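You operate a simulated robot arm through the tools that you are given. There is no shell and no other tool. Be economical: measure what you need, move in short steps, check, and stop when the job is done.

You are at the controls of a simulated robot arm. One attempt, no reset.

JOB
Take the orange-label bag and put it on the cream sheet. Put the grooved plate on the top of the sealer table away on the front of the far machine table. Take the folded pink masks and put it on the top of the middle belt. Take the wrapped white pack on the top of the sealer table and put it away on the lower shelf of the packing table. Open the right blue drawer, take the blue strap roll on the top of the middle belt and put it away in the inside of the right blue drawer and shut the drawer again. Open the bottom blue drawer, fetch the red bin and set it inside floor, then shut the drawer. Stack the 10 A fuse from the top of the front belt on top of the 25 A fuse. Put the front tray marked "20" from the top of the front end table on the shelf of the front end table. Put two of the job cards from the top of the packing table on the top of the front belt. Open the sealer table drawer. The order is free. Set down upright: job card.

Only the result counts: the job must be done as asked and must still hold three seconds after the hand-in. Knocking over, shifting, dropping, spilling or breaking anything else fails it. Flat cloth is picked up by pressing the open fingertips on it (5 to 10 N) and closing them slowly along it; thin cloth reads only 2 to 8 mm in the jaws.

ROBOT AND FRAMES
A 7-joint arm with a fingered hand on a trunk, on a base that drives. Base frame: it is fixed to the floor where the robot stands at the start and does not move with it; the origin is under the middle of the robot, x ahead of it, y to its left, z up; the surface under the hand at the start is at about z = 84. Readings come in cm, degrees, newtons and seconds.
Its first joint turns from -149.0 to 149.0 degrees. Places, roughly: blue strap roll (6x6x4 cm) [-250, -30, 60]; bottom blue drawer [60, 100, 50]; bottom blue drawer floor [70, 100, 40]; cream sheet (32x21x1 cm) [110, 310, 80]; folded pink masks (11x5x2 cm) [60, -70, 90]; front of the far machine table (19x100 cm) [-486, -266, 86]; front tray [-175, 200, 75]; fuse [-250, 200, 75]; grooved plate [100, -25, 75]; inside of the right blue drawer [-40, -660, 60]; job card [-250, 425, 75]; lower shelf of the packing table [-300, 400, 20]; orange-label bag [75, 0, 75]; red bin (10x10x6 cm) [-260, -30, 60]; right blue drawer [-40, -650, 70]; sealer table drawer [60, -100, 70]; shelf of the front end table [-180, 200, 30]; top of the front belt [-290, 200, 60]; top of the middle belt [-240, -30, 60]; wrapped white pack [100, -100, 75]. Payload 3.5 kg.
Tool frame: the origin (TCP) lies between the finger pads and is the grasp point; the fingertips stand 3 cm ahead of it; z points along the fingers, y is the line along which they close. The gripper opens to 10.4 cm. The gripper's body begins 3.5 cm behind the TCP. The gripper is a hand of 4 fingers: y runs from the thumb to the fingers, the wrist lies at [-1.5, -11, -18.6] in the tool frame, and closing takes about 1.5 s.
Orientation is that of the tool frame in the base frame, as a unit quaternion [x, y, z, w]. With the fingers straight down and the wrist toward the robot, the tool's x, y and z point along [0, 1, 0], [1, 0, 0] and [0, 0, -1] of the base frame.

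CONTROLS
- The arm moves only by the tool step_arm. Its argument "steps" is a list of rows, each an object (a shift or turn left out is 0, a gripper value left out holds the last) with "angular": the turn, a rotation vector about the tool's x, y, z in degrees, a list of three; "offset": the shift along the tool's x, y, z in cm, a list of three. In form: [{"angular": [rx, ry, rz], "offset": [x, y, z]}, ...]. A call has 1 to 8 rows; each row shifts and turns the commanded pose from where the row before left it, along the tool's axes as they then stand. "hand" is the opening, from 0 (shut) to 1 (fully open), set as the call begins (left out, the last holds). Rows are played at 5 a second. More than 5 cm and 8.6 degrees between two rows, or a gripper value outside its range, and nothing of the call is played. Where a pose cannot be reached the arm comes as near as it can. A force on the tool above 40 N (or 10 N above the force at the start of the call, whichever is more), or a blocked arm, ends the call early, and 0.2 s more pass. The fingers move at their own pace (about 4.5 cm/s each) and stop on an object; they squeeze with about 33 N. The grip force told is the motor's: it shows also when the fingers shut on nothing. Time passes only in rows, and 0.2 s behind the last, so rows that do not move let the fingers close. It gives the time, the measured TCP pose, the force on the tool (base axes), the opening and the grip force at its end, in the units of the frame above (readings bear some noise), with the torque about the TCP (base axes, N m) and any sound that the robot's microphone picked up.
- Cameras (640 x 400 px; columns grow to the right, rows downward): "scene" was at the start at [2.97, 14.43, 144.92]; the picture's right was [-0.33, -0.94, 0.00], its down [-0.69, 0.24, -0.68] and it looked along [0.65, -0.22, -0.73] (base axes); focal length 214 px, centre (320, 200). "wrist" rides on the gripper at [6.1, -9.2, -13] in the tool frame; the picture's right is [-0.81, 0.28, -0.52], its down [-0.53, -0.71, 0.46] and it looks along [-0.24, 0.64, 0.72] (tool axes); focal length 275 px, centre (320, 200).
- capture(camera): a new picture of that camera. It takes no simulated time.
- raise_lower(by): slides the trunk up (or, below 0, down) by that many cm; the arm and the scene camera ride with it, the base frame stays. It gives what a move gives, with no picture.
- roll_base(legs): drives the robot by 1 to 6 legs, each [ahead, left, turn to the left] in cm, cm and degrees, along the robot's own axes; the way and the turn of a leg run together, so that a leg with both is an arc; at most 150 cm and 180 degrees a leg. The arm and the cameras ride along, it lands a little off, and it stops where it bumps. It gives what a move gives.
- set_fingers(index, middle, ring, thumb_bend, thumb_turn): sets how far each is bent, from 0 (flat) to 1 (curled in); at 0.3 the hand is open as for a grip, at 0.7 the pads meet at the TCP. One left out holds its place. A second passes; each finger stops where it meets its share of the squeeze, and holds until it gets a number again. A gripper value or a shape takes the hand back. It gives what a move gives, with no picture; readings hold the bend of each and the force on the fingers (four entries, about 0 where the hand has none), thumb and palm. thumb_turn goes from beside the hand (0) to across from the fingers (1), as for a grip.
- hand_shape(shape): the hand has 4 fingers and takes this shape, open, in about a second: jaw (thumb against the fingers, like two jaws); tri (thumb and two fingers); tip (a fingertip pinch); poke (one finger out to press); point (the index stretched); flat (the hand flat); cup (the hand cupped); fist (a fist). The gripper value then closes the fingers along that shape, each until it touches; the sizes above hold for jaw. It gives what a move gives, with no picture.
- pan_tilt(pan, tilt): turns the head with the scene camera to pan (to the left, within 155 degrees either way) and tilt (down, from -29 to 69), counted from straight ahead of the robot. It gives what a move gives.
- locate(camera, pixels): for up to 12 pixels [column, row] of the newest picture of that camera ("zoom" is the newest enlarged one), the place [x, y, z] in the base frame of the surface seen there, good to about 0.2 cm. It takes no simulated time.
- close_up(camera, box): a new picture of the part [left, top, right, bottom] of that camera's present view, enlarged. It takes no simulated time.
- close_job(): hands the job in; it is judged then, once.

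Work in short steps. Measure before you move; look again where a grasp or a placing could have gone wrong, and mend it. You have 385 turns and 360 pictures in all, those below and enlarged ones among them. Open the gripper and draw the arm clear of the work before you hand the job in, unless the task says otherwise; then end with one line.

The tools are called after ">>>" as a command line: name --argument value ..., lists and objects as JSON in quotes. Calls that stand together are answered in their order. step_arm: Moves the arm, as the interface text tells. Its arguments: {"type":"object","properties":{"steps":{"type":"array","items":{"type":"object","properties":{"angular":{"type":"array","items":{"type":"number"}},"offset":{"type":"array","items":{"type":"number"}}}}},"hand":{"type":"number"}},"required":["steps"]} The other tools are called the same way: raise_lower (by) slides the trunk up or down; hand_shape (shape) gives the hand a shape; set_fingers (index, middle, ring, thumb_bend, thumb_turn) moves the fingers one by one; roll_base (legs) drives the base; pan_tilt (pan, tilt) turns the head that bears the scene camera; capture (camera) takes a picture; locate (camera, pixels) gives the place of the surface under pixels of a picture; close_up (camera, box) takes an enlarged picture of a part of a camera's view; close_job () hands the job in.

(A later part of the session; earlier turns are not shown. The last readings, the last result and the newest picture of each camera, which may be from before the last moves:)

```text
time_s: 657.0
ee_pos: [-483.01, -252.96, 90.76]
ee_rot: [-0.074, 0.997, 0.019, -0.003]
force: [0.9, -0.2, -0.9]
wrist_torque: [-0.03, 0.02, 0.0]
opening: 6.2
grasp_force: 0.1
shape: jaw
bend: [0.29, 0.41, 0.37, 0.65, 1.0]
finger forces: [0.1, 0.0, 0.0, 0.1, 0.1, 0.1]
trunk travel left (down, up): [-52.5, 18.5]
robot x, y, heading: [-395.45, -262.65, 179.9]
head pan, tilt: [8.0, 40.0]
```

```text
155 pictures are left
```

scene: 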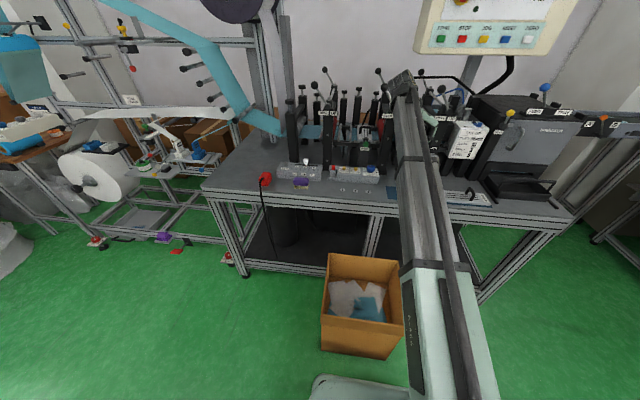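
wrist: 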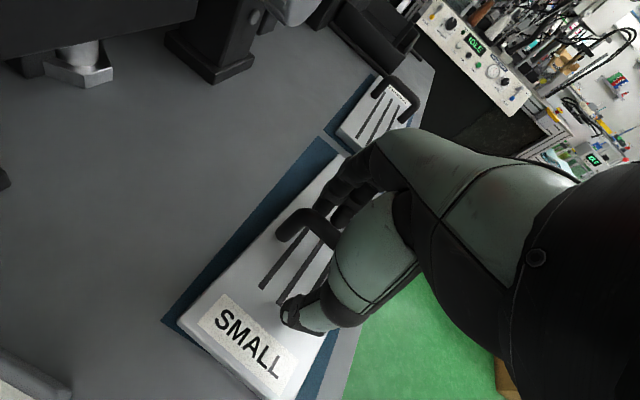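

Released, flat on the mat, finger forces zero. I lift out slowly and check.

>>> step_arm --steps '[{"offset": [0, 0, -2]}, {"offset": [0, 0, -3]}, {"offset": [0, 0, -4]}, {"offset": [0, 0, -4.5]}, {"offset": [0, 0, -4.5]}]'

>>> capture --camera "wrist"

```text
time_s: 658.2
ee_pos: [-483.01, -253.49, 108.69]
ee_rot: [-0.075, 0.997, 0.017, -0.001]
force: [-0.2, 0.7, 0.0]
wrist_torque: [-0.02, 0.02, 0.01]
opening: 6.21
grasp_force: 0.0
shape: jaw
bend: [0.29, 0.41, 0.37, 0.65, 1.0]
finger forces: [0.0, 0.0, 0.0, 0.0, 0.0, 0.0]
trunk travel left (down, up): [-52.5, 18.5]
robot x, y, heading: [-395.89, -262.83, 180.1]
head pan, tilt: [8.0, 40.0]
```

```text
154 pictures are left
```

wrist: 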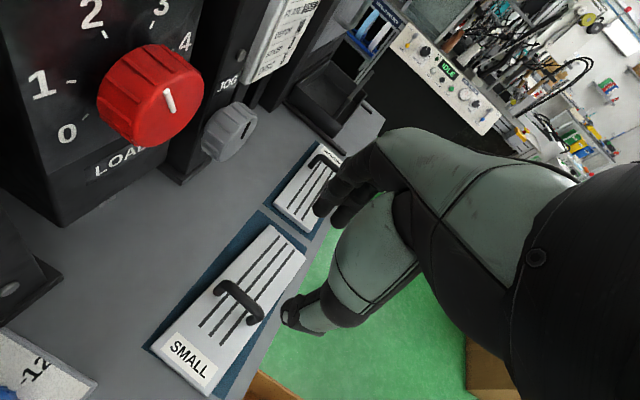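

The plate lies neatly on the mat. I retract the arm, restore its orientation, and return backward along the same path.

>>> step_arm --hand 1 --steps '[{"offset": [-4, 0, -1]}, {"offset": [-4, 0, -1]}, {"offset": [-4, 0, 0]}, {"offset": [-4, 0, 0]}, {"offset": [-4, 0, 0]}, {"offset": [-4, 0, 0]}]'

>>> roll_base --legs '[[-148, -11.5, 0]]'

>>> step_arm --steps '[{"angular": [0, 0, -8.4]}, {"angular": [0, 0, -8.4]}, {"angular": [0, 0, -8.4]}, {"angular": [0, 0, -8.4]}, {"angular": [0, 0, -8.4]}, {"angular": [0, 0, -8.4]}, {"angular": [0, 0, -8.4]}, {"angular": [0, 0, -8.4]}]'

>>> step_arm --steps '[{"angular": [0, 0, -8.4]}, {"angular": [0, 0, -6]}]'

```text
time_s: 659.6
ee_pos: [-459.28, -250.22, 110.71]
ee_rot: [-0.075, 0.997, 0.018, -0.002]
force: [0.2, 0.2, 0.2]
wrist_torque: [0.02, -0.03, -0.02]
opening: 10.33
grasp_force: 0.1
shape: jaw
bend: [0.3, 0.3, 0.3, 0.3, 0.98]
finger forces: [0.0, 0.0, 0.0, 0.0, 0.0, 0.0]
trunk travel left (down, up): [-52.5, 18.5]
robot x, y, heading: [-395.7, -262.63, 179.9]
head pan, tilt: [8.0, 40.0]
```

```text
time_s: 667.0
ee_pos: [-310.02, -239.41, 110.74]
ee_rot: [-0.057, 0.998, 0.018, -0.003]
force: [-0.1, 0.4, -0.2]
wrist_torque: [-0.02, 0.01, -0.04]
opening: 10.37
grasp_force: 0.0
shape: jaw
bend: [0.3, 0.3, 0.3, 0.3, 0.98]
finger forces: [0.0, 0.0, 0.0, 0.1, 0.0, 0.0]
trunk travel left (down, up): [-52.5, 18.5]
robot x, y, heading: [-247.01, -254.1, 177.6]
head pan, tilt: [8.0, 40.0]
```

```text
time_s: 668.8
ee_pos: [-309.99, -239.27, 110.63]
ee_rot: [-0.599, 0.8, 0.016, 0.009]
force: [0.0, -0.3, 0.1]
wrist_torque: [0.01, 0.01, 0.01]
opening: 10.34
grasp_force: 0.1
shape: jaw
bend: [0.3, 0.3, 0.3, 0.3, 0.98]
finger forces: [0.1, 0.0, 0.1, 0.0, 0.0, 0.1]
trunk travel left (down, up): [-52.5, 18.5]
robot x, y, heading: [-247.02, -254.29, 177.6]
head pan, tilt: [8.0, 40.0]
```

```text
time_s: 669.4
ee_pos: [-310.06, -239.46, 110.81]
ee_rot: [-0.695, 0.719, 0.014, 0.01]
force: [-0.1, -0.4, 0.1]
wrist_torque: [0.02, -0.01, -0.01]
opening: 10.37
grasp_force: 0.0
shape: jaw
bend: [0.3, 0.3, 0.3, 0.3, 0.98]
finger forces: [0.1, 0.0, 0.0, 0.1, 0.0, 0.0]
trunk travel left (down, up): [-52.5, 18.5]
robot x, y, heading: [-246.89, -253.85, 177.5]
head pan, tilt: [8.0, 40.0]
```

>>> roll_base --legs '[[0, 0, 22.4], [0, -2.5, 0], [-60, 0, 0]]'

```text
time_s: 674.3
ee_pos: [-256.77, -242.43, 110.79]
ee_rot: [0.823, -0.568, -0.017, -0.006]
force: [-0.1, -0.2, -0.1]
wrist_torque: [-0.01, 0.0, 0.01]
opening: 10.34
grasp_force: 0.1
shape: jaw
bend: [0.3, 0.3, 0.3, 0.3, 0.98]
finger forces: [0.0, 0.0, 0.1, 0.1, 0.1, 0.0]
trunk travel left (down, up): [-52.5, 18.5]
robot x, y, heading: [-192.63, -231.61, -159.6]
head pan, tilt: [8.0, 40.0]
```

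>>> roll_base --legs '[[-100, 0, 0], [0, 0, -110.4], [72, 0, 0], [0, 110, 0]]'

>>> raise_lower --by -18

```text
time_s: 692.9
ee_pos: [-207.62, -67.0, 110.76]
ee_rot: [-0.045, 0.999, 0.005, 0.017]
force: [0.7, 0.1, 0.2]
wrist_torque: [0.02, 0.02, -0.03]
opening: 10.39
grasp_force: 0.1
shape: jaw
bend: [0.3, 0.3, 0.3, 0.3, 0.98]
finger forces: [0.0, 0.1, 0.1, 0.0, 0.0, 0.0]
trunk travel left (down, up): [-52.5, 18.5]
robot x, y, heading: [-214.33, -131.52, 94.8]
head pan, tilt: [8.0, 40.0]
```

```text
time_s: 694.9
ee_pos: [-207.66, -67.08, 92.79]
ee_rot: [-0.045, 0.999, 0.004, 0.017]
force: [-0.5, 0.3, 0.0]
wrist_torque: [-0.02, 0.02, 0.03]
opening: 10.37
grasp_force: 0.1
shape: jaw
bend: [0.3, 0.3, 0.3, 0.3, 0.98]
finger forces: [0.0, 0.0, 0.0, 0.1, 0.1, 0.0]
trunk travel left (down, up): [-34.5, 36.5]
robot x, y, heading: [-214.42, -131.23, 94.7]
head pan, tilt: [8.0, 40.0]
```

>>> roll_base --legs '[[0, 0, -4.7], [16, 10, 0]]'

>>> step_arm --steps '[{"offset": [3, 3, 0]}, {"offset": [3, 3, 0]}, {"offset": [3, 3, 0]}, {"offset": [3, 3, 0]}, {"offset": [3, 2, 0]}]'

>>> capture --camera "wrist"

```text
time_s: 696.5
ee_pos: [-206.91, -60.56, 92.7]
ee_rot: [-0.005, 1.0, 0.004, 0.018]
force: [-0.3, 0.4, -0.1]
wrist_torque: [-0.04, -0.01, 0.0]
opening: 10.39
grasp_force: 0.0
shape: jaw
bend: [0.3, 0.3, 0.3, 0.3, 0.98]
finger forces: [0.1, 0.0, 0.0, 0.0, 0.0, 0.0]
trunk travel left (down, up): [-34.5, 36.5]
robot x, y, heading: [-218.99, -124.45, 90.5]
head pan, tilt: [8.0, 40.0]
stopped in leg 2: the robot was blocked; the commanded pose is now the measured one
```

```text
time_s: 697.7
ee_pos: [-222.13, -46.62, 92.27]
ee_rot: [-0.005, 1.0, 0.003, 0.018]
force: [0.6, -0.9, 0.6]
wrist_torque: [0.05, 0.03, 0.04]
opening: 10.38
grasp_force: 0.0
shape: jaw
bend: [0.3, 0.3, 0.3, 0.3, 0.98]
finger forces: [0.0, 0.0, 0.0, 0.0, 0.1, 0.0]
trunk travel left (down, up): [-34.5, 36.5]
robot x, y, heading: [-218.76, -124.52, 90.2]
head pan, tilt: [8.0, 40.0]
```

```text
153 pictures are left
```

wrist: 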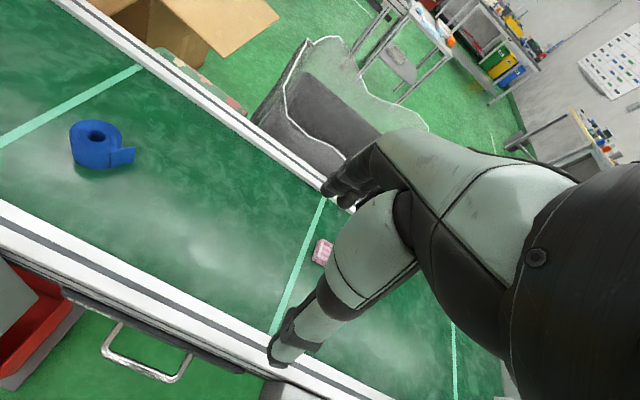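

The base was blocked at its left; I check the carton beside me before going on.

>>> pan_tilt --pan 85 --tilt 60

>>> capture --camera "scene"

>>> locate --camera "scene" --pixels '[[320, 200], [250, 250], [400, 250], [320, 280], [200, 200], [450, 200], [320, 120]]'

```text
time_s: 699.2
ee_pos: [-222.02, -46.52, 92.28]
ee_rot: [-0.005, 1.0, 0.003, 0.017]
force: [0.0, 0.4, -0.6]
wrist_torque: [0.01, -0.01, -0.02]
opening: 10.38
grasp_force: 0.1
shape: jaw
bend: [0.3, 0.3, 0.3, 0.3, 0.98]
finger forces: [0.1, 0.1, 0.0, 0.0, 0.0, 0.0]
trunk travel left (down, up): [-34.5, 36.5]
robot x, y, heading: [-218.37, -124.2, 90.5]
head pan, tilt: [85.0, 60.0]
```

```text
152 pictures are left
```

scene: 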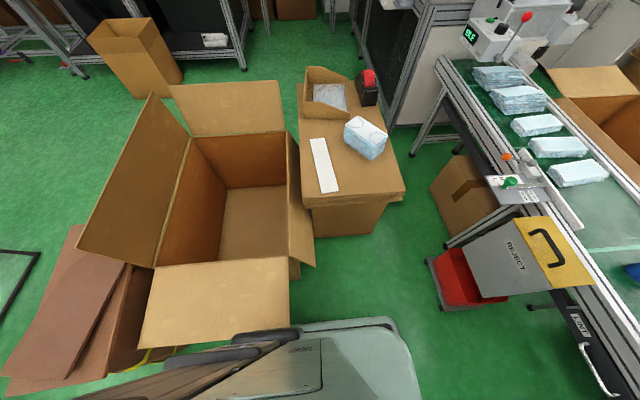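

```text
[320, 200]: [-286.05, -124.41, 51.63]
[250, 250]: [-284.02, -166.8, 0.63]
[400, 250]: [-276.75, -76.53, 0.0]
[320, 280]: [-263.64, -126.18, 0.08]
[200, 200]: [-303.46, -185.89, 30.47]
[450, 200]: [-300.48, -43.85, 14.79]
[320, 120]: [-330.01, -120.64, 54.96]
```

The carton looks in its place; my rear only touched its flap. I move 3 cm away and forward past it, then go to the roll.

>>> roll_base --legs '[[0, -4, 0], [12, 0, 0]]'

>>> capture --camera "wrist"

>>> close_up --camera "wrist" --box '[0, 80, 200, 240]'

```text
time_s: 700.9
ee_pos: [-218.42, -34.4, 92.27]
ee_rot: [-0.007, 1.0, 0.003, 0.018]
force: [0.3, -0.1, 0.5]
wrist_torque: [0.02, 0.01, -0.01]
opening: 10.36
grasp_force: 0.0
shape: jaw
bend: [0.3, 0.3, 0.3, 0.3, 0.98]
finger forces: [0.0, 0.1, 0.0, 0.1, 0.0, 0.0]
trunk travel left (down, up): [-34.5, 36.5]
robot x, y, heading: [-214.76, -112.5, 90.4]
head pan, tilt: [85.0, 60.0]
```

```text
151 pictures are left
```

wrist: 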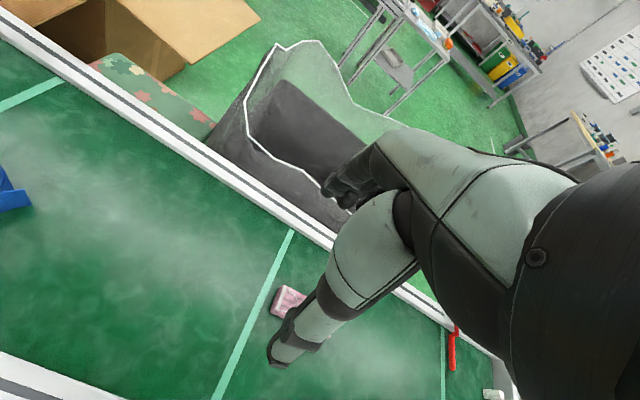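

```text
2.50 times, centred on (100, 160) of wrist
```

zoom: 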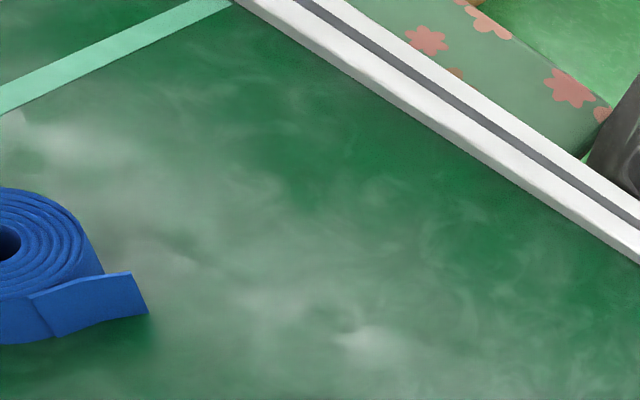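

>>> step_arm --steps '[{"offset": [4.5, 0, 0]}, {"offset": [4.5, 0, 0]}, {"offset": [4.5, 0, 0]}, {"offset": [4.5, 0, 0]}, {"offset": [3.5, 0, 0]}, {}]'

>>> capture --camera "wrist"

>>> locate --camera "wrist" --pixels '[[192, 270], [175, 250], [215, 250], [185, 295], [230, 290], [165, 275], [205, 240], [195, 285]]'

```text
time_s: 702.3
ee_pos: [-240.08, -34.78, 91.31]
ee_rot: [-0.006, 1.0, 0.003, 0.019]
force: [-0.7, -0.9, -0.4]
wrist_torque: [-0.02, 0.0, 0.0]
opening: 10.35
grasp_force: 0.0
shape: jaw
bend: [0.3, 0.3, 0.3, 0.3, 0.98]
finger forces: [0.0, 0.0, 0.0, 0.0, 0.0, 0.1]
trunk travel left (down, up): [-34.5, 36.5]
robot x, y, heading: [-214.65, -112.35, 90.5]
head pan, tilt: [85.0, 60.0]
```

```text
149 pictures are left
```

wrist: 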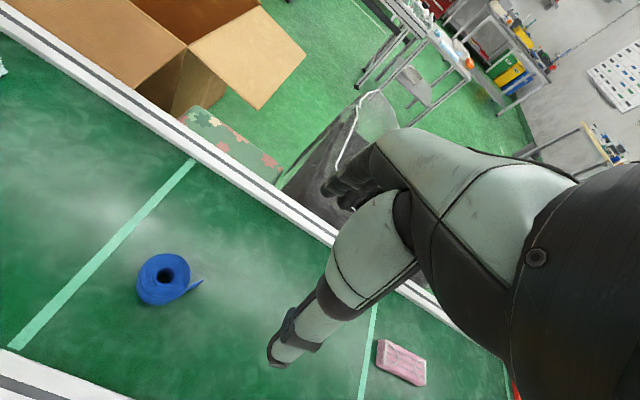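

```text
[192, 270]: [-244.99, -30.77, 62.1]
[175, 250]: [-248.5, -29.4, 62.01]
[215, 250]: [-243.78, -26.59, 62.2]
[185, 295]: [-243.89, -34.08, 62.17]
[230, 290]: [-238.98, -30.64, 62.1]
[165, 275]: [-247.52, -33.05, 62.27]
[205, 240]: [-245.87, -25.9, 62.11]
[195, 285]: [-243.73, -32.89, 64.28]
```

>>> step_arm --hand 0.85 --steps '[{"offset": [4.3, 0.8, 0]}, {"offset": [4.2, 0.7, 0]}, {"offset": [0, 0, 4.8]}, {"offset": [0, 0, 4.8]}, {"offset": [0, 0, 4.8]}, {"offset": [0, 0, 4]}, {}]'

>>> capture --camera "wrist"

```text
time_s: 703.9
ee_pos: [-247.75, -33.12, 72.88]
ee_rot: [-0.006, 1.0, 0.003, 0.018]
force: [0.4, 0.4, -0.6]
wrist_torque: [0.04, -0.04, 0.03]
opening: 8.87
grasp_force: 0.0
shape: jaw
bend: [0.27, 0.33, 0.31, 0.44, 0.98]
finger forces: [0.0, 0.0, 0.0, 0.0, 0.1, 0.1]
trunk travel left (down, up): [-34.5, 36.5]
robot x, y, heading: [-214.86, -112.27, 90.3]
head pan, tilt: [85.0, 60.0]
```

```text
148 pictures are left
```

wrist: 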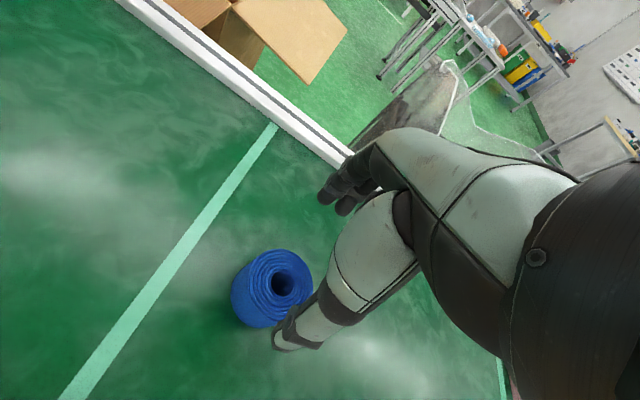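

The TCP projects on the roll's hole. I descend and grip.

>>> step_arm --steps '[{"offset": [0.1, -0.2, 4]}, {"offset": [0, 0, 3.3]}, {}]'

>>> step_arm --hand 0 --steps '[{}, {}, {}, {}, {}, {}, {}]'

>>> step_arm --steps '[{"offset": [0, 0, -4]}, {"offset": [0, 0, -4.5]}, {"offset": [0, 0, -4.5]}, {"offset": [0, 0, -4.5]}, {"offset": [-3, -3, 0]}, {"offset": [-3, -3, 0]}, {"offset": [-3, -3, 0]}, {"offset": [-3, -3, 0]}]'

>>> capture --camera "wrist"

```text
time_s: 704.7
ee_pos: [-247.69, -33.41, 65.53]
ee_rot: [-0.007, 1.0, 0.004, 0.018]
force: [0.7, -1.2, 0.2]
wrist_torque: [-0.02, 0.04, 0.01]
opening: 8.88
grasp_force: 0.0
shape: jaw
bend: [0.27, 0.33, 0.31, 0.44, 0.98]
finger forces: [0.0, 0.1, 0.0, 0.0, 0.0, 0.0]
trunk travel left (down, up): [-34.5, 36.5]
robot x, y, heading: [-215.07, -112.26, 90.3]
head pan, tilt: [85.0, 60.0]
```

```text
time_s: 706.3
ee_pos: [-247.77, -33.67, 65.47]
ee_rot: [-0.007, 1.0, 0.003, 0.016]
force: [0.0, -0.6, 0.4]
wrist_torque: [0.02, 0.02, -0.01]
opening: 4.66
grasp_force: 32.8
shape: jaw
bend: [0.74, 0.46, 0.5, 0.72, 1.0]
finger forces: [18.8, 9.8, 0.1, 0.0, 28.7, 0.1]
trunk travel left (down, up): [-34.5, 36.5]
robot x, y, heading: [-214.99, -112.1, 90.4]
head pan, tilt: [85.0, 60.0]
```

```text
time_s: 708.1
ee_pos: [-235.9, -45.39, 83.38]
ee_rot: [-0.007, 1.0, 0.004, 0.017]
force: [-0.5, 0.1, -1.0]
wrist_torque: [0.01, 0.0, -0.03]
opening: 4.62
grasp_force: 32.7
shape: jaw
bend: [0.74, 0.46, 0.5, 0.72, 1.0]
finger forces: [18.9, 9.8, 0.0, 0.0, 28.7, 0.0]
trunk travel left (down, up): [-34.5, 36.5]
robot x, y, heading: [-214.78, -112.4, 90.4]
head pan, tilt: [85.0, 60.0]
```

```text
147 pictures are left
```

wrist: 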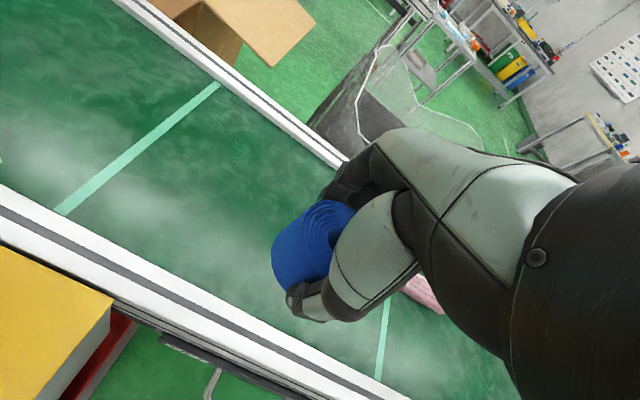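

Roll held. I retract, raise, and drive toward the right blue drawers, first looking along the way.

>>> step_arm --steps '[{"offset": [-4, -2, 0]}, {"offset": [-4, -2, 0]}, {"offset": [-4, 0, 0]}, {"offset": [-4, 0, 0]}]'

>>> raise_lower --by 26

>>> roll_base --legs '[[0, -20, 0], [-20, 0, 0], [0, -135, 0], [0, 0, -90], [0, 0, -90]]'

>>> pan_tilt --pan 15 --tilt 25

>>> capture --camera "scene"

```text
time_s: 709.1
ee_pos: [-219.57, -49.21, 83.85]
ee_rot: [-0.006, 1.0, 0.004, 0.018]
force: [-0.1, -0.3, 0.2]
wrist_torque: [-0.01, -0.02, 0.01]
opening: 4.63
grasp_force: 32.8
shape: jaw
bend: [0.74, 0.46, 0.5, 0.72, 1.0]
finger forces: [18.9, 9.8, 0.0, 0.1, 28.6, 0.0]
trunk travel left (down, up): [-34.5, 36.5]
robot x, y, heading: [-214.9, -112.31, 90.3]
head pan, tilt: [85.0, 60.0]
```

```text
time_s: 711.8
ee_pos: [-219.64, -49.34, 109.75]
ee_rot: [-0.006, 1.0, 0.004, 0.017]
force: [-0.2, 0.1, -0.3]
wrist_torque: [0.01, 0.01, 0.02]
opening: 4.6
grasp_force: 33.2
shape: jaw
bend: [0.74, 0.46, 0.5, 0.72, 1.0]
finger forces: [19.0, 9.8, 0.0, 0.0, 28.5, 0.0]
trunk travel left (down, up): [-60.5, 10.5]
robot x, y, heading: [-214.68, -111.8, 90.3]
head pan, tilt: [85.0, 60.0]
```

```text
time_s: 728.4
ee_pos: [-52.39, -193.34, 109.82]
ee_rot: [0.999, 0.031, -0.017, 0.004]
force: [-0.1, 0.0, -0.4]
wrist_torque: [0.02, 0.01, -0.01]
opening: 4.54
grasp_force: 33.4
shape: jaw
bend: [0.74, 0.46, 0.5, 0.72, 1.0]
finger forces: [18.7, 9.1, 0.0, 0.0, 28.0, 0.0]
trunk travel left (down, up): [-60.5, 10.5]
robot x, y, heading: [-59.98, -130.63, -86.9]
head pan, tilt: [85.0, 60.0]
```

```text
time_s: 729.8
ee_pos: [-52.37, -193.24, 109.87]
ee_rot: [0.999, 0.03, -0.016, 0.003]
force: [0.4, 0.7, -0.6]
wrist_torque: [0.0, 0.02, 0.02]
opening: 4.54
grasp_force: 33.0
shape: jaw
bend: [0.74, 0.46, 0.5, 0.72, 1.0]
finger forces: [18.7, 9.2, 0.0, 0.0, 28.0, 0.0]
trunk travel left (down, up): [-60.5, 10.5]
robot x, y, heading: [-60.05, -130.26, -86.8]
head pan, tilt: [15.0, 25.0]
```

```text
146 pictures are left
```

scene: 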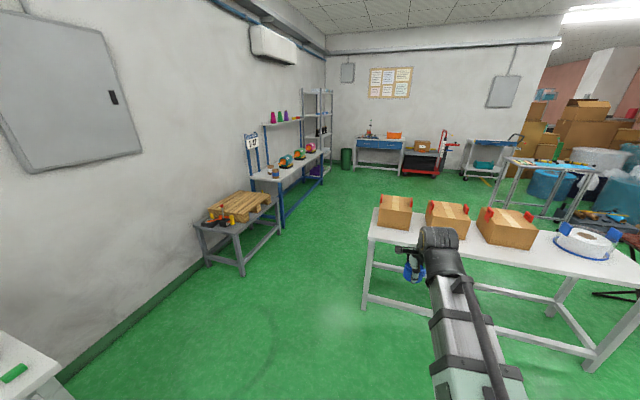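

>>> locate --camera "scene" --pixels '[[364, 310], [370, 238], [243, 275], [278, 235], [320, 185], [358, 165], [400, 172], [380, 145], [395, 146], [408, 175], [365, 143]]'

>>> close_up --camera "scene" --box '[330, 110, 470, 200]'

```text
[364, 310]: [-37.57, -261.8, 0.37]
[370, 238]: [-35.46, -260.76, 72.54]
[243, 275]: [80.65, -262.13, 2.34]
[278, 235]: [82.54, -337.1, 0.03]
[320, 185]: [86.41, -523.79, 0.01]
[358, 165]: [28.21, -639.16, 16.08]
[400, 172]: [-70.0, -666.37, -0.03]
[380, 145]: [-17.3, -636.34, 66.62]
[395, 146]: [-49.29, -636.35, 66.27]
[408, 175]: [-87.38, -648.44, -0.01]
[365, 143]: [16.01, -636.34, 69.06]
```

```text
4.44 times, centred on (400, 155) of scene
```

zoom: 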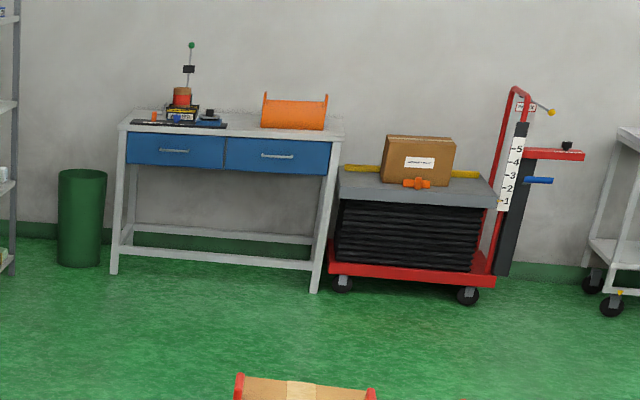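

Bench with the blue drawers: front y=-636, x 28…-65; corridor centre x≈22. I drive there.

>>> roll_base --legs '[[0, 0, -3.1], [0, 80, 0], [150, 0, 0], [130, 0, 0]]'

>>> roll_base --legs '[[120, -45, 0]]'

>>> pan_tilt --pan 0 --tilt 38

>>> capture --camera "scene"

```text
time_s: 747.8
ee_pos: [23.6, -474.87, 109.98]
ee_rot: [1.0, -0.005, -0.018, 0.003]
force: [-0.4, -0.3, -0.1]
wrist_torque: [-0.03, -0.04, 0.01]
opening: 4.56
grasp_force: 32.9
shape: jaw
bend: [0.74, 0.46, 0.5, 0.72, 1.0]
finger forces: [18.7, 9.3, 0.0, 0.1, 27.8, 0.0]
trunk travel left (down, up): [-60.5, 10.5]
robot x, y, heading: [20.22, -412.09, -90.8]
head pan, tilt: [15.0, 25.0]
```

```text
time_s: 754.2
ee_pos: [-25.43, -594.04, 109.9]
ee_rot: [1.0, -0.012, -0.017, 0.004]
force: [0.2, -0.6, -0.9]
wrist_torque: [0.03, 0.03, 0.01]
opening: 4.54
grasp_force: 33.2
shape: jaw
bend: [0.74, 0.46, 0.5, 0.72, 1.0]
finger forces: [18.7, 9.2, 0.1, 0.0, 27.9, 0.0]
trunk travel left (down, up): [-60.5, 10.5]
robot x, y, heading: [-27.74, -530.86, -92.0]
head pan, tilt: [15.0, 25.0]
```

```text
time_s: 755.0
ee_pos: [-25.44, -594.01, 109.95]
ee_rot: [1.0, -0.012, -0.018, 0.003]
force: [0.5, -0.1, -1.7]
wrist_torque: [0.01, 0.0, -0.01]
opening: 4.53
grasp_force: 33.0
shape: jaw
bend: [0.74, 0.46, 0.5, 0.72, 1.0]
finger forces: [18.7, 9.3, 0.0, 0.0, 27.9, 0.1]
trunk travel left (down, up): [-60.5, 10.5]
robot x, y, heading: [-27.77, -530.78, -91.6]
head pan, tilt: [0.0, 38.0]
```

```text
144 pictures are left
```

scene: 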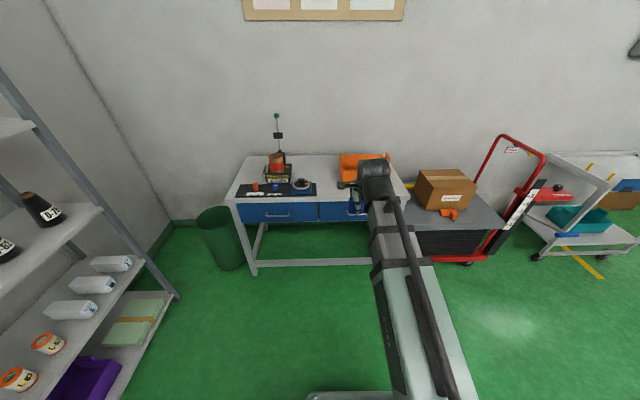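

>>> close_up --camera "scene" --box '[220, 130, 420, 240]'

>>> locate --camera "scene" --pixels '[[325, 165], [325, 185], [322, 195], [270, 215], [355, 213], [400, 195], [235, 198], [395, 160], [345, 185], [270, 190], [390, 207]]'

```text
3.20 times, centred on (320, 185) of scene
```

zoom: 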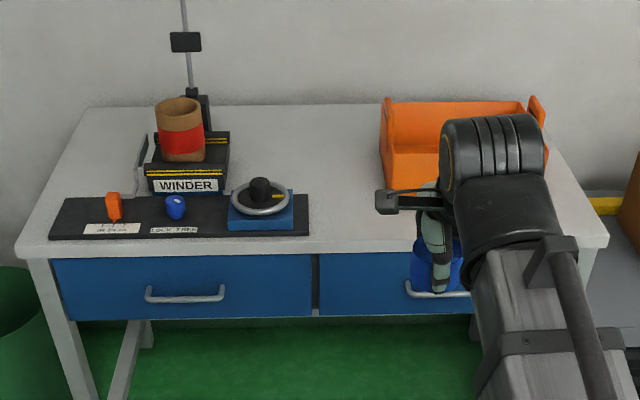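

```text
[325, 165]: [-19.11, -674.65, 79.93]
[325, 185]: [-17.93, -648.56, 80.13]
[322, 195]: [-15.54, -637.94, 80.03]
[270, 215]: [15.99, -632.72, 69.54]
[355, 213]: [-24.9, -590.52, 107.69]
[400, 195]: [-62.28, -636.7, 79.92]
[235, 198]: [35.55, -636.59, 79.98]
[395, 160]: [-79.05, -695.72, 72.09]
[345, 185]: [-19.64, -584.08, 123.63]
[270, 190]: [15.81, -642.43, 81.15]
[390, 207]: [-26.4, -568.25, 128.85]
```

I set the roll temporarily on the free bench top at about (-22,-652), z=80.

>>> roll_base --legs '[[32, 1, 1.6]]'

>>> step_arm --steps '[{"offset": [0, 4.2, 0]}, {"offset": [0, 4.2, 1]}, {"offset": [0, 4.2, 1]}, {"offset": [0, 4.2, 1]}, {"offset": [0, 4, 2]}, {"offset": [0, 3.5, 3]}, {"offset": [0, 0, 4]}, {"offset": [0, 0, 4]}]'

>>> capture --camera "wrist"

```text
time_s: 757.1
ee_pos: [-22.79, -625.79, 109.81]
ee_rot: [1.0, 0.005, -0.017, 0.004]
force: [-0.4, 0.1, -1.0]
wrist_torque: [0.02, -0.02, 0.03]
opening: 4.57
grasp_force: 33.0
shape: jaw
bend: [0.74, 0.46, 0.5, 0.72, 1.0]
finger forces: [18.7, 9.3, 0.0, 0.0, 27.9, 0.1]
trunk travel left (down, up): [-60.5, 10.5]
robot x, y, heading: [-27.08, -562.9, -89.9]
head pan, tilt: [0.0, 38.0]
```

```text
time_s: 758.9
ee_pos: [-23.22, -650.31, 93.69]
ee_rot: [1.0, 0.005, -0.018, 0.004]
force: [-0.1, 1.0, -1.4]
wrist_torque: [-0.01, -0.01, 0.0]
opening: 4.55
grasp_force: 32.9
shape: jaw
bend: [0.74, 0.46, 0.5, 0.72, 1.0]
finger forces: [18.9, 9.4, 0.0, 0.1, 27.9, 0.0]
trunk travel left (down, up): [-60.5, 10.5]
robot x, y, heading: [-27.33, -562.49, -89.8]
head pan, tilt: [0.0, 38.0]
```

```text
142 pictures are left
```

wrist: 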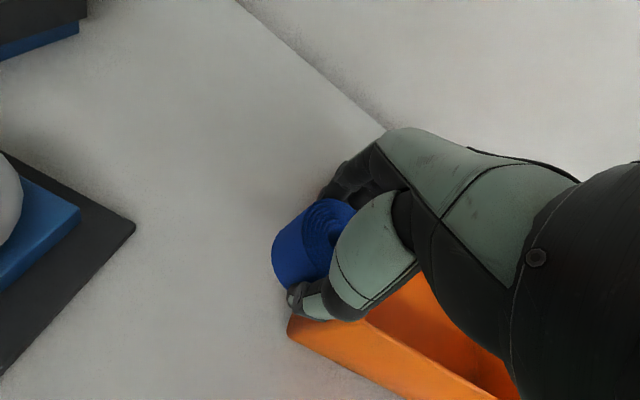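

>>> locate --camera "wrist" --pixels '[[292, 328], [300, 345], [400, 290], [350, 370], [130, 225], [200, 300]]'

```text
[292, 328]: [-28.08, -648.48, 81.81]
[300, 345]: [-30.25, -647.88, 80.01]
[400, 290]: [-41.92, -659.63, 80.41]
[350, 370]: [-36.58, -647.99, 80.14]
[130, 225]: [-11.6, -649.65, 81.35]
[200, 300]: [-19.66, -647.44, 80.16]
```

>>> step_arm --steps '[{"offset": [3.6, -3, 0]}, {"offset": [0, -2, 4]}, {"offset": [0, 0, 4]}, {"offset": [0, 0, 1.5]}, {"offset": [0, 0, 0.5]}, {}]'

>>> step_arm --steps '[{"offset": [0, 0, 0.3]}, {}]'

```text
time_s: 760.3
ee_pos: [-19.78, -645.2, 83.71]
ee_rot: [1.0, 0.005, -0.017, 0.003]
force: [0.7, -0.1, -0.1]
wrist_torque: [-0.02, 0.02, -0.02]
opening: 4.55
grasp_force: 33.1
shape: jaw
bend: [0.74, 0.46, 0.5, 0.72, 1.0]
finger forces: [18.8, 9.2, 0.1, 0.1, 27.9, 0.1]
trunk travel left (down, up): [-60.5, 10.5]
robot x, y, heading: [-27.44, -563.14, -89.9]
head pan, tilt: [0.0, 38.0]
```

```text
time_s: 760.9
ee_pos: [-20.05, -645.12, 83.48]
ee_rot: [1.0, 0.006, -0.017, 0.005]
force: [-0.4, -0.3, 2.5]
wrist_torque: [-0.12, 0.01, -0.03]
opening: 4.55
grasp_force: 33.3
shape: jaw
bend: [0.74, 0.46, 0.5, 0.72, 1.0]
finger forces: [18.9, 9.6, 0.0, 0.1, 28.0, 0.0]
trunk travel left (down, up): [-60.5, 10.5]
robot x, y, heading: [-27.19, -562.66, -89.7]
head pan, tilt: [0.0, 38.0]
```

Contact; I release, lift, and retract to deal with the drawer.

>>> step_arm --hand 0.85 --steps '[{}, {}, {}, {}, {}]'

>>> step_arm --steps '[{"offset": [0, 0, -3]}, {"offset": [0, 0, -4]}, {"offset": [0, 0, -4.5]}, {"offset": [0, 0, -4.5]}]'

>>> capture --camera "wrist"

>>> roll_base --legs '[[-42, 0, 0]]'

```text
time_s: 762.1
ee_pos: [-19.9, -645.17, 83.43]
ee_rot: [1.0, 0.005, -0.017, 0.002]
force: [-0.1, 0.2, -0.2]
wrist_torque: [-0.01, 0.0, -0.01]
opening: 8.79
grasp_force: 0.0
shape: jaw
bend: [0.27, 0.33, 0.31, 0.44, 0.99]
finger forces: [0.1, 0.1, 0.0, 0.0, 0.1, 0.0]
trunk travel left (down, up): [-60.5, 10.5]
robot x, y, heading: [-27.11, -562.84, -89.9]
head pan, tilt: [0.0, 38.0]
```

```text
time_s: 763.1
ee_pos: [-19.06, -645.13, 99.85]
ee_rot: [1.0, 0.006, -0.019, 0.003]
force: [0.8, 0.1, -0.2]
wrist_torque: [0.0, 0.02, 0.02]
opening: 8.82
grasp_force: 0.1
shape: jaw
bend: [0.27, 0.33, 0.31, 0.44, 0.99]
finger forces: [0.1, 0.0, 0.0, 0.1, 0.1, 0.0]
trunk travel left (down, up): [-60.5, 10.5]
robot x, y, heading: [-27.39, -562.68, -90.0]
head pan, tilt: [0.0, 38.0]
```

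```text
141 pictures are left
```

wrist: 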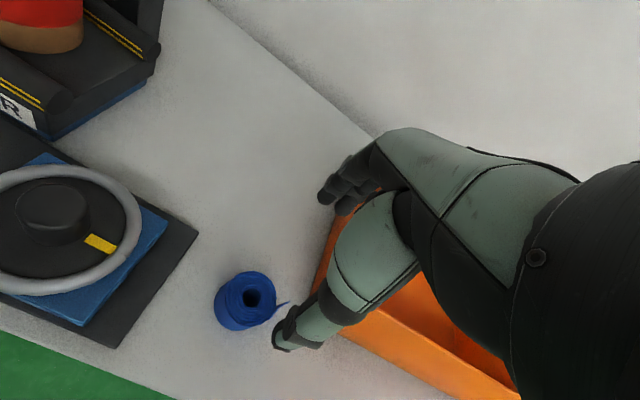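

```text
time_s: 765.7
ee_pos: [-18.37, -603.32, 99.79]
ee_rot: [1.0, 0.012, -0.017, 0.004]
force: [-0.3, -0.2, 1.0]
wrist_torque: [0.01, 0.0, -0.01]
opening: 8.81
grasp_force: 0.0
shape: jaw
bend: [0.27, 0.33, 0.31, 0.44, 0.99]
finger forces: [0.0, 0.1, 0.0, 0.0, 0.0, 0.1]
trunk travel left (down, up): [-60.5, 10.5]
robot x, y, heading: [-28.03, -520.63, -89.0]
head pan, tilt: [0.0, 38.0]
```

Now I lower the trunk and pitch the hand horizontal for the right drawer's handle (z≈69.5, x≈-40).

>>> raise_lower --by -30

>>> step_arm --hand 1 --steps '[{"offset": [-4.5, 0, 0]}, {"offset": [-4.5, 0, 0]}, {"offset": [-4.5, 0, 0]}, {"offset": [-4.5, 0, 0]}, {"angular": [-8, 0, 0]}, {"angular": [-8, 0, 0]}, {"angular": [-8, 0, 0]}, {"angular": [-8, 0, 0]}]'

>>> step_arm --steps '[{"angular": [-8, 0, 0]}, {"angular": [-8, 0, 0]}, {"angular": [-8, 0, 0]}, {"angular": [-8, 0, 0]}, {"angular": [-8, 0, 0]}, {"angular": [-8, 0, 0]}, {"angular": [-8, 0, 0]}]'

>>> capture --camera "wrist"

>>> capture --camera "scene"

```text
time_s: 768.7
ee_pos: [-18.42, -603.28, 69.95]
ee_rot: [1.0, 0.011, -0.017, 0.003]
force: [-0.1, 0.2, -0.4]
wrist_torque: [-0.01, 0.01, -0.01]
opening: 8.87
grasp_force: 0.1
shape: jaw
bend: [0.27, 0.33, 0.31, 0.44, 0.99]
finger forces: [0.1, 0.0, 0.0, 0.1, 0.1, 0.0]
trunk travel left (down, up): [-30.5, 40.5]
robot x, y, heading: [-27.61, -520.66, -89.0]
head pan, tilt: [0.0, 38.0]
```

```text
time_s: 770.5
ee_pos: [-36.46, -603.68, 70.52]
ee_rot: [0.96, 0.016, -0.014, 0.281]
force: [-0.2, 0.1, -0.6]
wrist_torque: [0.0, -0.01, 0.0]
opening: 10.37
grasp_force: 0.0
shape: jaw
bend: [0.3, 0.3, 0.3, 0.3, 0.98]
finger forces: [0.0, 0.1, 0.1, 0.1, 0.0, 0.0]
trunk travel left (down, up): [-30.5, 40.5]
robot x, y, heading: [-27.82, -520.96, -89.2]
head pan, tilt: [0.0, 38.0]
```

```text
time_s: 772.1
ee_pos: [-35.98, -603.62, 70.47]
ee_rot: [0.753, 0.028, 0.003, 0.658]
force: [-0.1, 0.0, 0.0]
wrist_torque: [0.02, 0.01, 0.02]
opening: 10.39
grasp_force: 0.0
shape: jaw
bend: [0.3, 0.3, 0.3, 0.3, 0.98]
finger forces: [0.1, 0.0, 0.1, 0.1, 0.0, 0.0]
out of reach, approached as far as the arm can: row 2, 3
trunk travel left (down, up): [-30.5, 40.5]
robot x, y, heading: [-27.89, -521.0, -88.8]
head pan, tilt: [0.0, 38.0]
```

```text
140 pictures are left
```

wrist: 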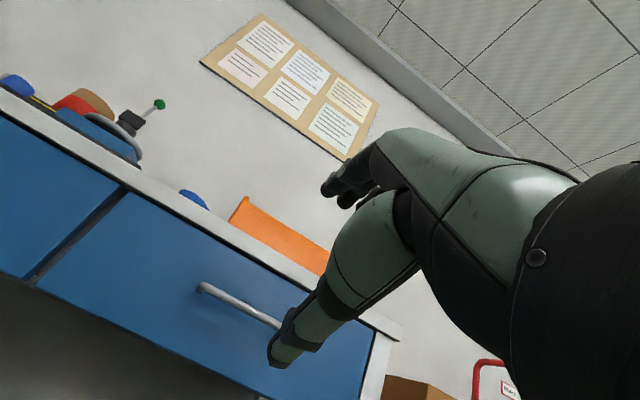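

```text
139 pictures are left
```

scene: 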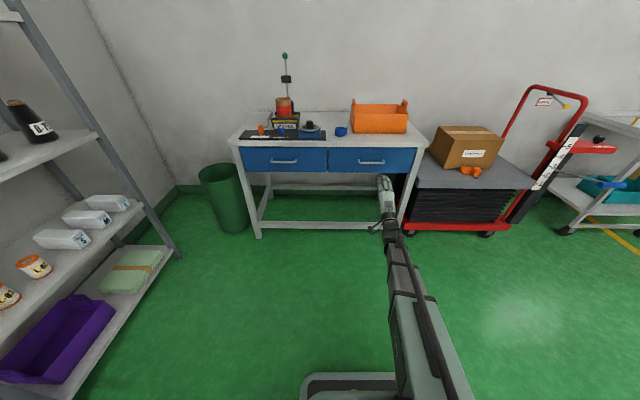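

>>> close_up --camera "scene" --box '[310, 130, 430, 220]'

>>> locate --camera "scene" --pixels '[[360, 162], [372, 163], [384, 162], [372, 172], [330, 155], [415, 155], [385, 183]]'

>>> locate --camera "wrist" --pixels '[[205, 288], [240, 303], [265, 316], [280, 350]]'

```text
4.44 times, centred on (370, 175) of scene
```

zoom: 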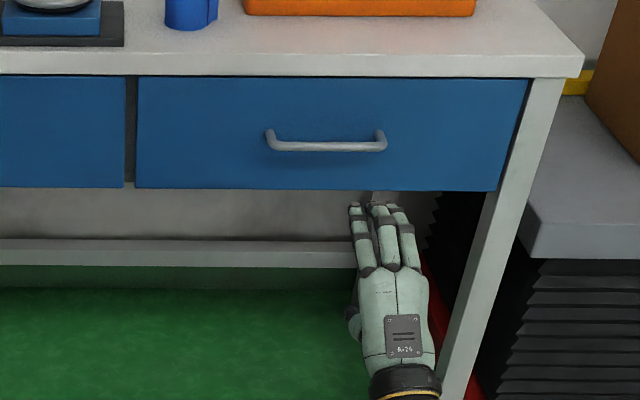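

```text
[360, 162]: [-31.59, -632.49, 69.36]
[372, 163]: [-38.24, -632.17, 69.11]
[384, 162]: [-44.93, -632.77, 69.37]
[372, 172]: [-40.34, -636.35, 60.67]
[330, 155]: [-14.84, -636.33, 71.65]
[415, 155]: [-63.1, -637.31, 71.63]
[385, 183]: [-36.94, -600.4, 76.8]
```

```text
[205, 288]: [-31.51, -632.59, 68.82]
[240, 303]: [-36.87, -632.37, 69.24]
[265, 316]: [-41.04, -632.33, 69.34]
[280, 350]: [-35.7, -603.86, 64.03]
```

>>> raise_lower --by -1.2

>>> roll_base --legs '[[20, -2, -1], [7, 0, 0]]'

>>> close_up --camera "scene" --box '[290, 140, 430, 240]'

```text
time_s: 772.7
ee_pos: [-36.02, -603.8, 69.27]
ee_rot: [0.753, 0.029, 0.004, 0.657]
force: [0.5, -0.8, 0.6]
wrist_torque: [-0.02, 0.01, -0.01]
opening: 10.38
grasp_force: 0.1
shape: jaw
bend: [0.3, 0.3, 0.3, 0.3, 0.98]
finger forces: [0.0, 0.0, 0.1, 0.0, 0.0, 0.0]
trunk travel left (down, up): [-29.3, 41.7]
robot x, y, heading: [-27.88, -520.83, -89.0]
head pan, tilt: [0.0, 38.0]
```

```text
time_s: 774.9
ee_pos: [-39.88, -630.8, 69.25]
ee_rot: [0.754, 0.021, -0.003, 0.657]
force: [-1.0, 0.2, 0.7]
wrist_torque: [0.0, 0.01, 0.0]
opening: 10.39
grasp_force: 0.1
shape: jaw
bend: [0.3, 0.3, 0.3, 0.3, 0.98]
finger forces: [0.1, 0.0, 0.0, 0.0, 0.0, 0.0]
trunk travel left (down, up): [-29.3, 41.7]
robot x, y, heading: [-29.57, -548.2, -90.0]
head pan, tilt: [0.0, 38.0]
```

```text
4.00 times, centred on (360, 190) of scene
```

zoom: 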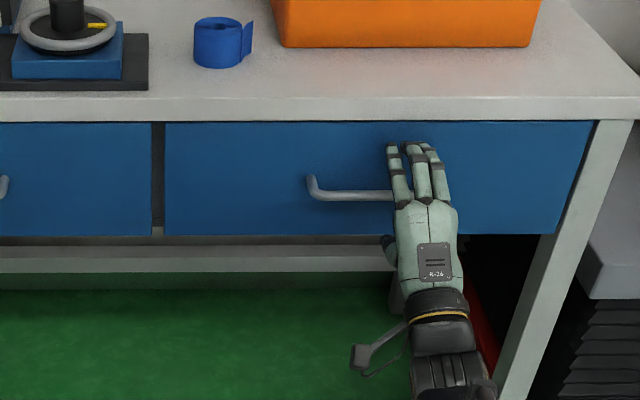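

The bar is between fingers and thumb. I close and pull by driving back.

>>> step_arm --hand 0 --steps '[{}, {}, {}, {}, {}, {}, {}, {}]'

>>> roll_base --legs '[[-15, 0, 0], [-13, 0, 0]]'

>>> capture --camera "scene"

```text
time_s: 776.7
ee_pos: [-39.99, -630.72, 69.12]
ee_rot: [0.754, 0.021, -0.003, 0.656]
force: [-0.9, -0.9, -0.5]
wrist_torque: [-0.04, 0.12, 0.0]
opening: 0.7
grasp_force: 33.5
shape: jaw
bend: [0.72, 0.66, 0.66, 0.73, 1.0]
finger forces: [16.6, 8.8, 4.2, 0.0, 29.2, 0.0]
trunk travel left (down, up): [-29.3, 41.7]
robot x, y, heading: [-29.62, -547.78, -90.2]
head pan, tilt: [0.0, 38.0]
```

```text
time_s: 779.0
ee_pos: [-39.72, -602.76, 69.14]
ee_rot: [0.754, 0.021, -0.003, 0.657]
force: [-8.4, -0.7, -0.1]
wrist_torque: [0.03, 0.05, -0.24]
opening: 0.68
grasp_force: 32.9
shape: jaw
bend: [0.72, 0.66, 0.66, 0.73, 1.0]
finger forces: [18.0, 9.6, 4.5, 0.1, 33.0, 0.1]
trunk travel left (down, up): [-29.3, 41.7]
robot x, y, heading: [-29.72, -520.67, -90.4]
head pan, tilt: [0.0, 38.0]
```

```text
136 pictures are left
```

scene: 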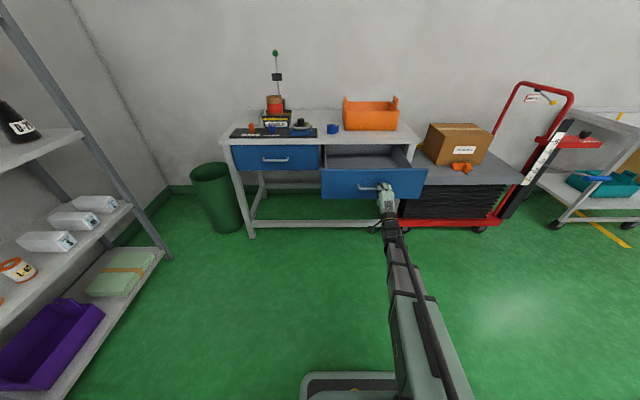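

Opened 28 cm. I release, back off and look inside.

>>> step_arm --hand 1 --steps '[{}, {}, {}, {}, {}, {}, {}, {}]'

>>> roll_base --legs '[[-12, 0, 0]]'

>>> raise_lower --by 32

>>> step_arm --steps '[{"angular": [8, 0, 0]}, {"angular": [8, 0, 0]}, {"angular": [8, 0, 0]}, {"angular": [8, 0, 0]}, {"angular": [8, 0, 0]}, {"angular": [8, 0, 0]}, {"angular": [8, 0, 0]}, {"angular": [8, 0, 0]}]'

>>> step_arm --steps '[{"angular": [8, 0, 0]}, {"angular": [8, 0, 0]}, {"angular": [2, 0, 0]}, {"offset": [4, 0, -1]}, {"offset": [4, 0, -1]}, {"offset": [4, 0, 0]}, {"offset": [4, 0, 0]}]'

>>> capture --camera "scene"

```text
time_s: 780.8
ee_pos: [-39.69, -602.67, 69.15]
ee_rot: [0.753, 0.021, -0.003, 0.657]
force: [0.2, -0.9, -0.3]
wrist_torque: [0.0, 0.01, 0.0]
opening: 10.35
grasp_force: 0.1
shape: jaw
bend: [0.3, 0.3, 0.3, 0.3, 0.98]
finger forces: [0.0, 0.1, 0.1, 0.1, 0.1, 0.0]
trunk travel left (down, up): [-29.3, 41.7]
robot x, y, heading: [-29.13, -520.27, -90.3]
head pan, tilt: [0.0, 38.0]
```

```text
time_s: 782.0
ee_pos: [-39.42, -590.92, 69.24]
ee_rot: [0.754, 0.021, -0.004, 0.656]
force: [0.7, -1.0, -1.4]
wrist_torque: [-0.03, -0.05, -0.02]
opening: 10.37
grasp_force: 0.1
shape: jaw
bend: [0.3, 0.3, 0.3, 0.3, 0.98]
finger forces: [0.0, 0.0, 0.0, 0.1, 0.0, 0.0]
trunk travel left (down, up): [-29.3, 41.7]
robot x, y, heading: [-29.58, -508.25, -90.3]
head pan, tilt: [0.0, 38.0]
```

```text
time_s: 785.2
ee_pos: [-39.54, -590.92, 101.23]
ee_rot: [0.754, 0.021, -0.003, 0.657]
force: [0.5, 0.7, 0.0]
wrist_torque: [0.01, 0.0, 0.0]
opening: 10.36
grasp_force: 0.0
shape: jaw
bend: [0.3, 0.3, 0.3, 0.3, 0.98]
finger forces: [0.1, 0.0, 0.1, 0.0, 0.0, 0.0]
trunk travel left (down, up): [-61.3, 9.7]
robot x, y, heading: [-29.51, -508.39, -90.1]
head pan, tilt: [0.0, 38.0]
```

```text
time_s: 787.0
ee_pos: [-39.57, -590.89, 101.24]
ee_rot: [0.987, 0.016, -0.015, 0.157]
force: [0.0, 0.5, 0.9]
wrist_torque: [-0.01, 0.0, -0.01]
opening: 10.37
grasp_force: 0.1
shape: jaw
bend: [0.3, 0.3, 0.3, 0.3, 0.98]
finger forces: [0.1, 0.1, 0.0, 0.1, 0.1, 0.1]
trunk travel left (down, up): [-61.3, 9.7]
robot x, y, heading: [-29.38, -508.29, -90.3]
head pan, tilt: [0.0, 38.0]
```

```text
time_s: 788.6
ee_pos: [-23.45, -590.25, 102.59]
ee_rot: [1.0, 0.013, -0.016, 0.002]
force: [0.1, -0.4, 0.1]
wrist_torque: [0.03, 0.01, 0.0]
opening: 10.37
grasp_force: 0.0
shape: jaw
bend: [0.3, 0.3, 0.3, 0.3, 0.98]
finger forces: [0.0, 0.0, 0.0, 0.1, 0.1, 0.0]
trunk travel left (down, up): [-61.3, 9.7]
robot x, y, heading: [-29.57, -508.19, -90.6]
head pan, tilt: [0.0, 38.0]
```

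```text
135 pictures are left
```

scene: 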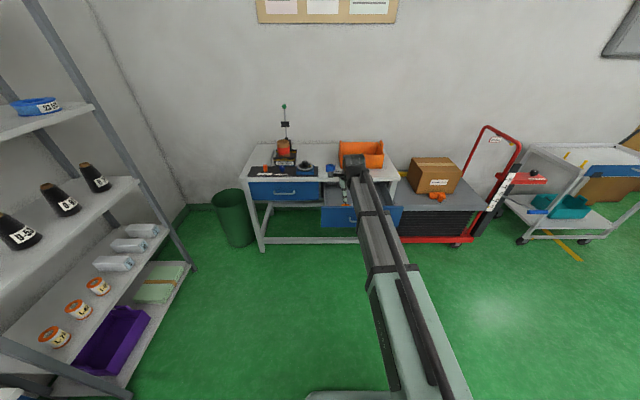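

>>> roll_base --legs '[[50, 2, 0.6]]'

>>> capture --camera "wrist"

```text
time_s: 791.5
ee_pos: [-21.86, -640.31, 102.47]
ee_rot: [1.0, 0.012, -0.016, 0.001]
force: [-0.3, -0.3, -0.7]
wrist_torque: [0.02, -0.02, 0.01]
opening: 10.38
grasp_force: 0.2
shape: jaw
bend: [0.3, 0.3, 0.3, 0.3, 0.98]
finger forces: [0.0, 0.0, 0.0, 0.0, 0.0, 0.0]
trunk travel left (down, up): [-61.3, 9.7]
robot x, y, heading: [-27.61, -558.14, -90.2]
head pan, tilt: [0.0, 38.0]
```

```text
134 pictures are left
```

wrist: 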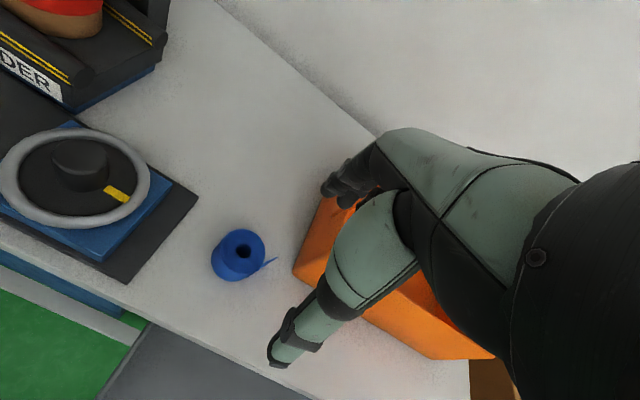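

>>> locate --camera "wrist" --pixels '[[243, 252], [230, 240], [255, 240], [225, 270], [260, 265], [170, 380], [200, 380], [145, 335]]'

```text
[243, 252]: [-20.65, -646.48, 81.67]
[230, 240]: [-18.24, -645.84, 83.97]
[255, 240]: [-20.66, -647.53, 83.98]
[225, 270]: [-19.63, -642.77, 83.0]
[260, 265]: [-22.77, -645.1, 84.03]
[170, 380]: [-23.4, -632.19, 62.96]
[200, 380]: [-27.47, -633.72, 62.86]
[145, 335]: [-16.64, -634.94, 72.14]
```

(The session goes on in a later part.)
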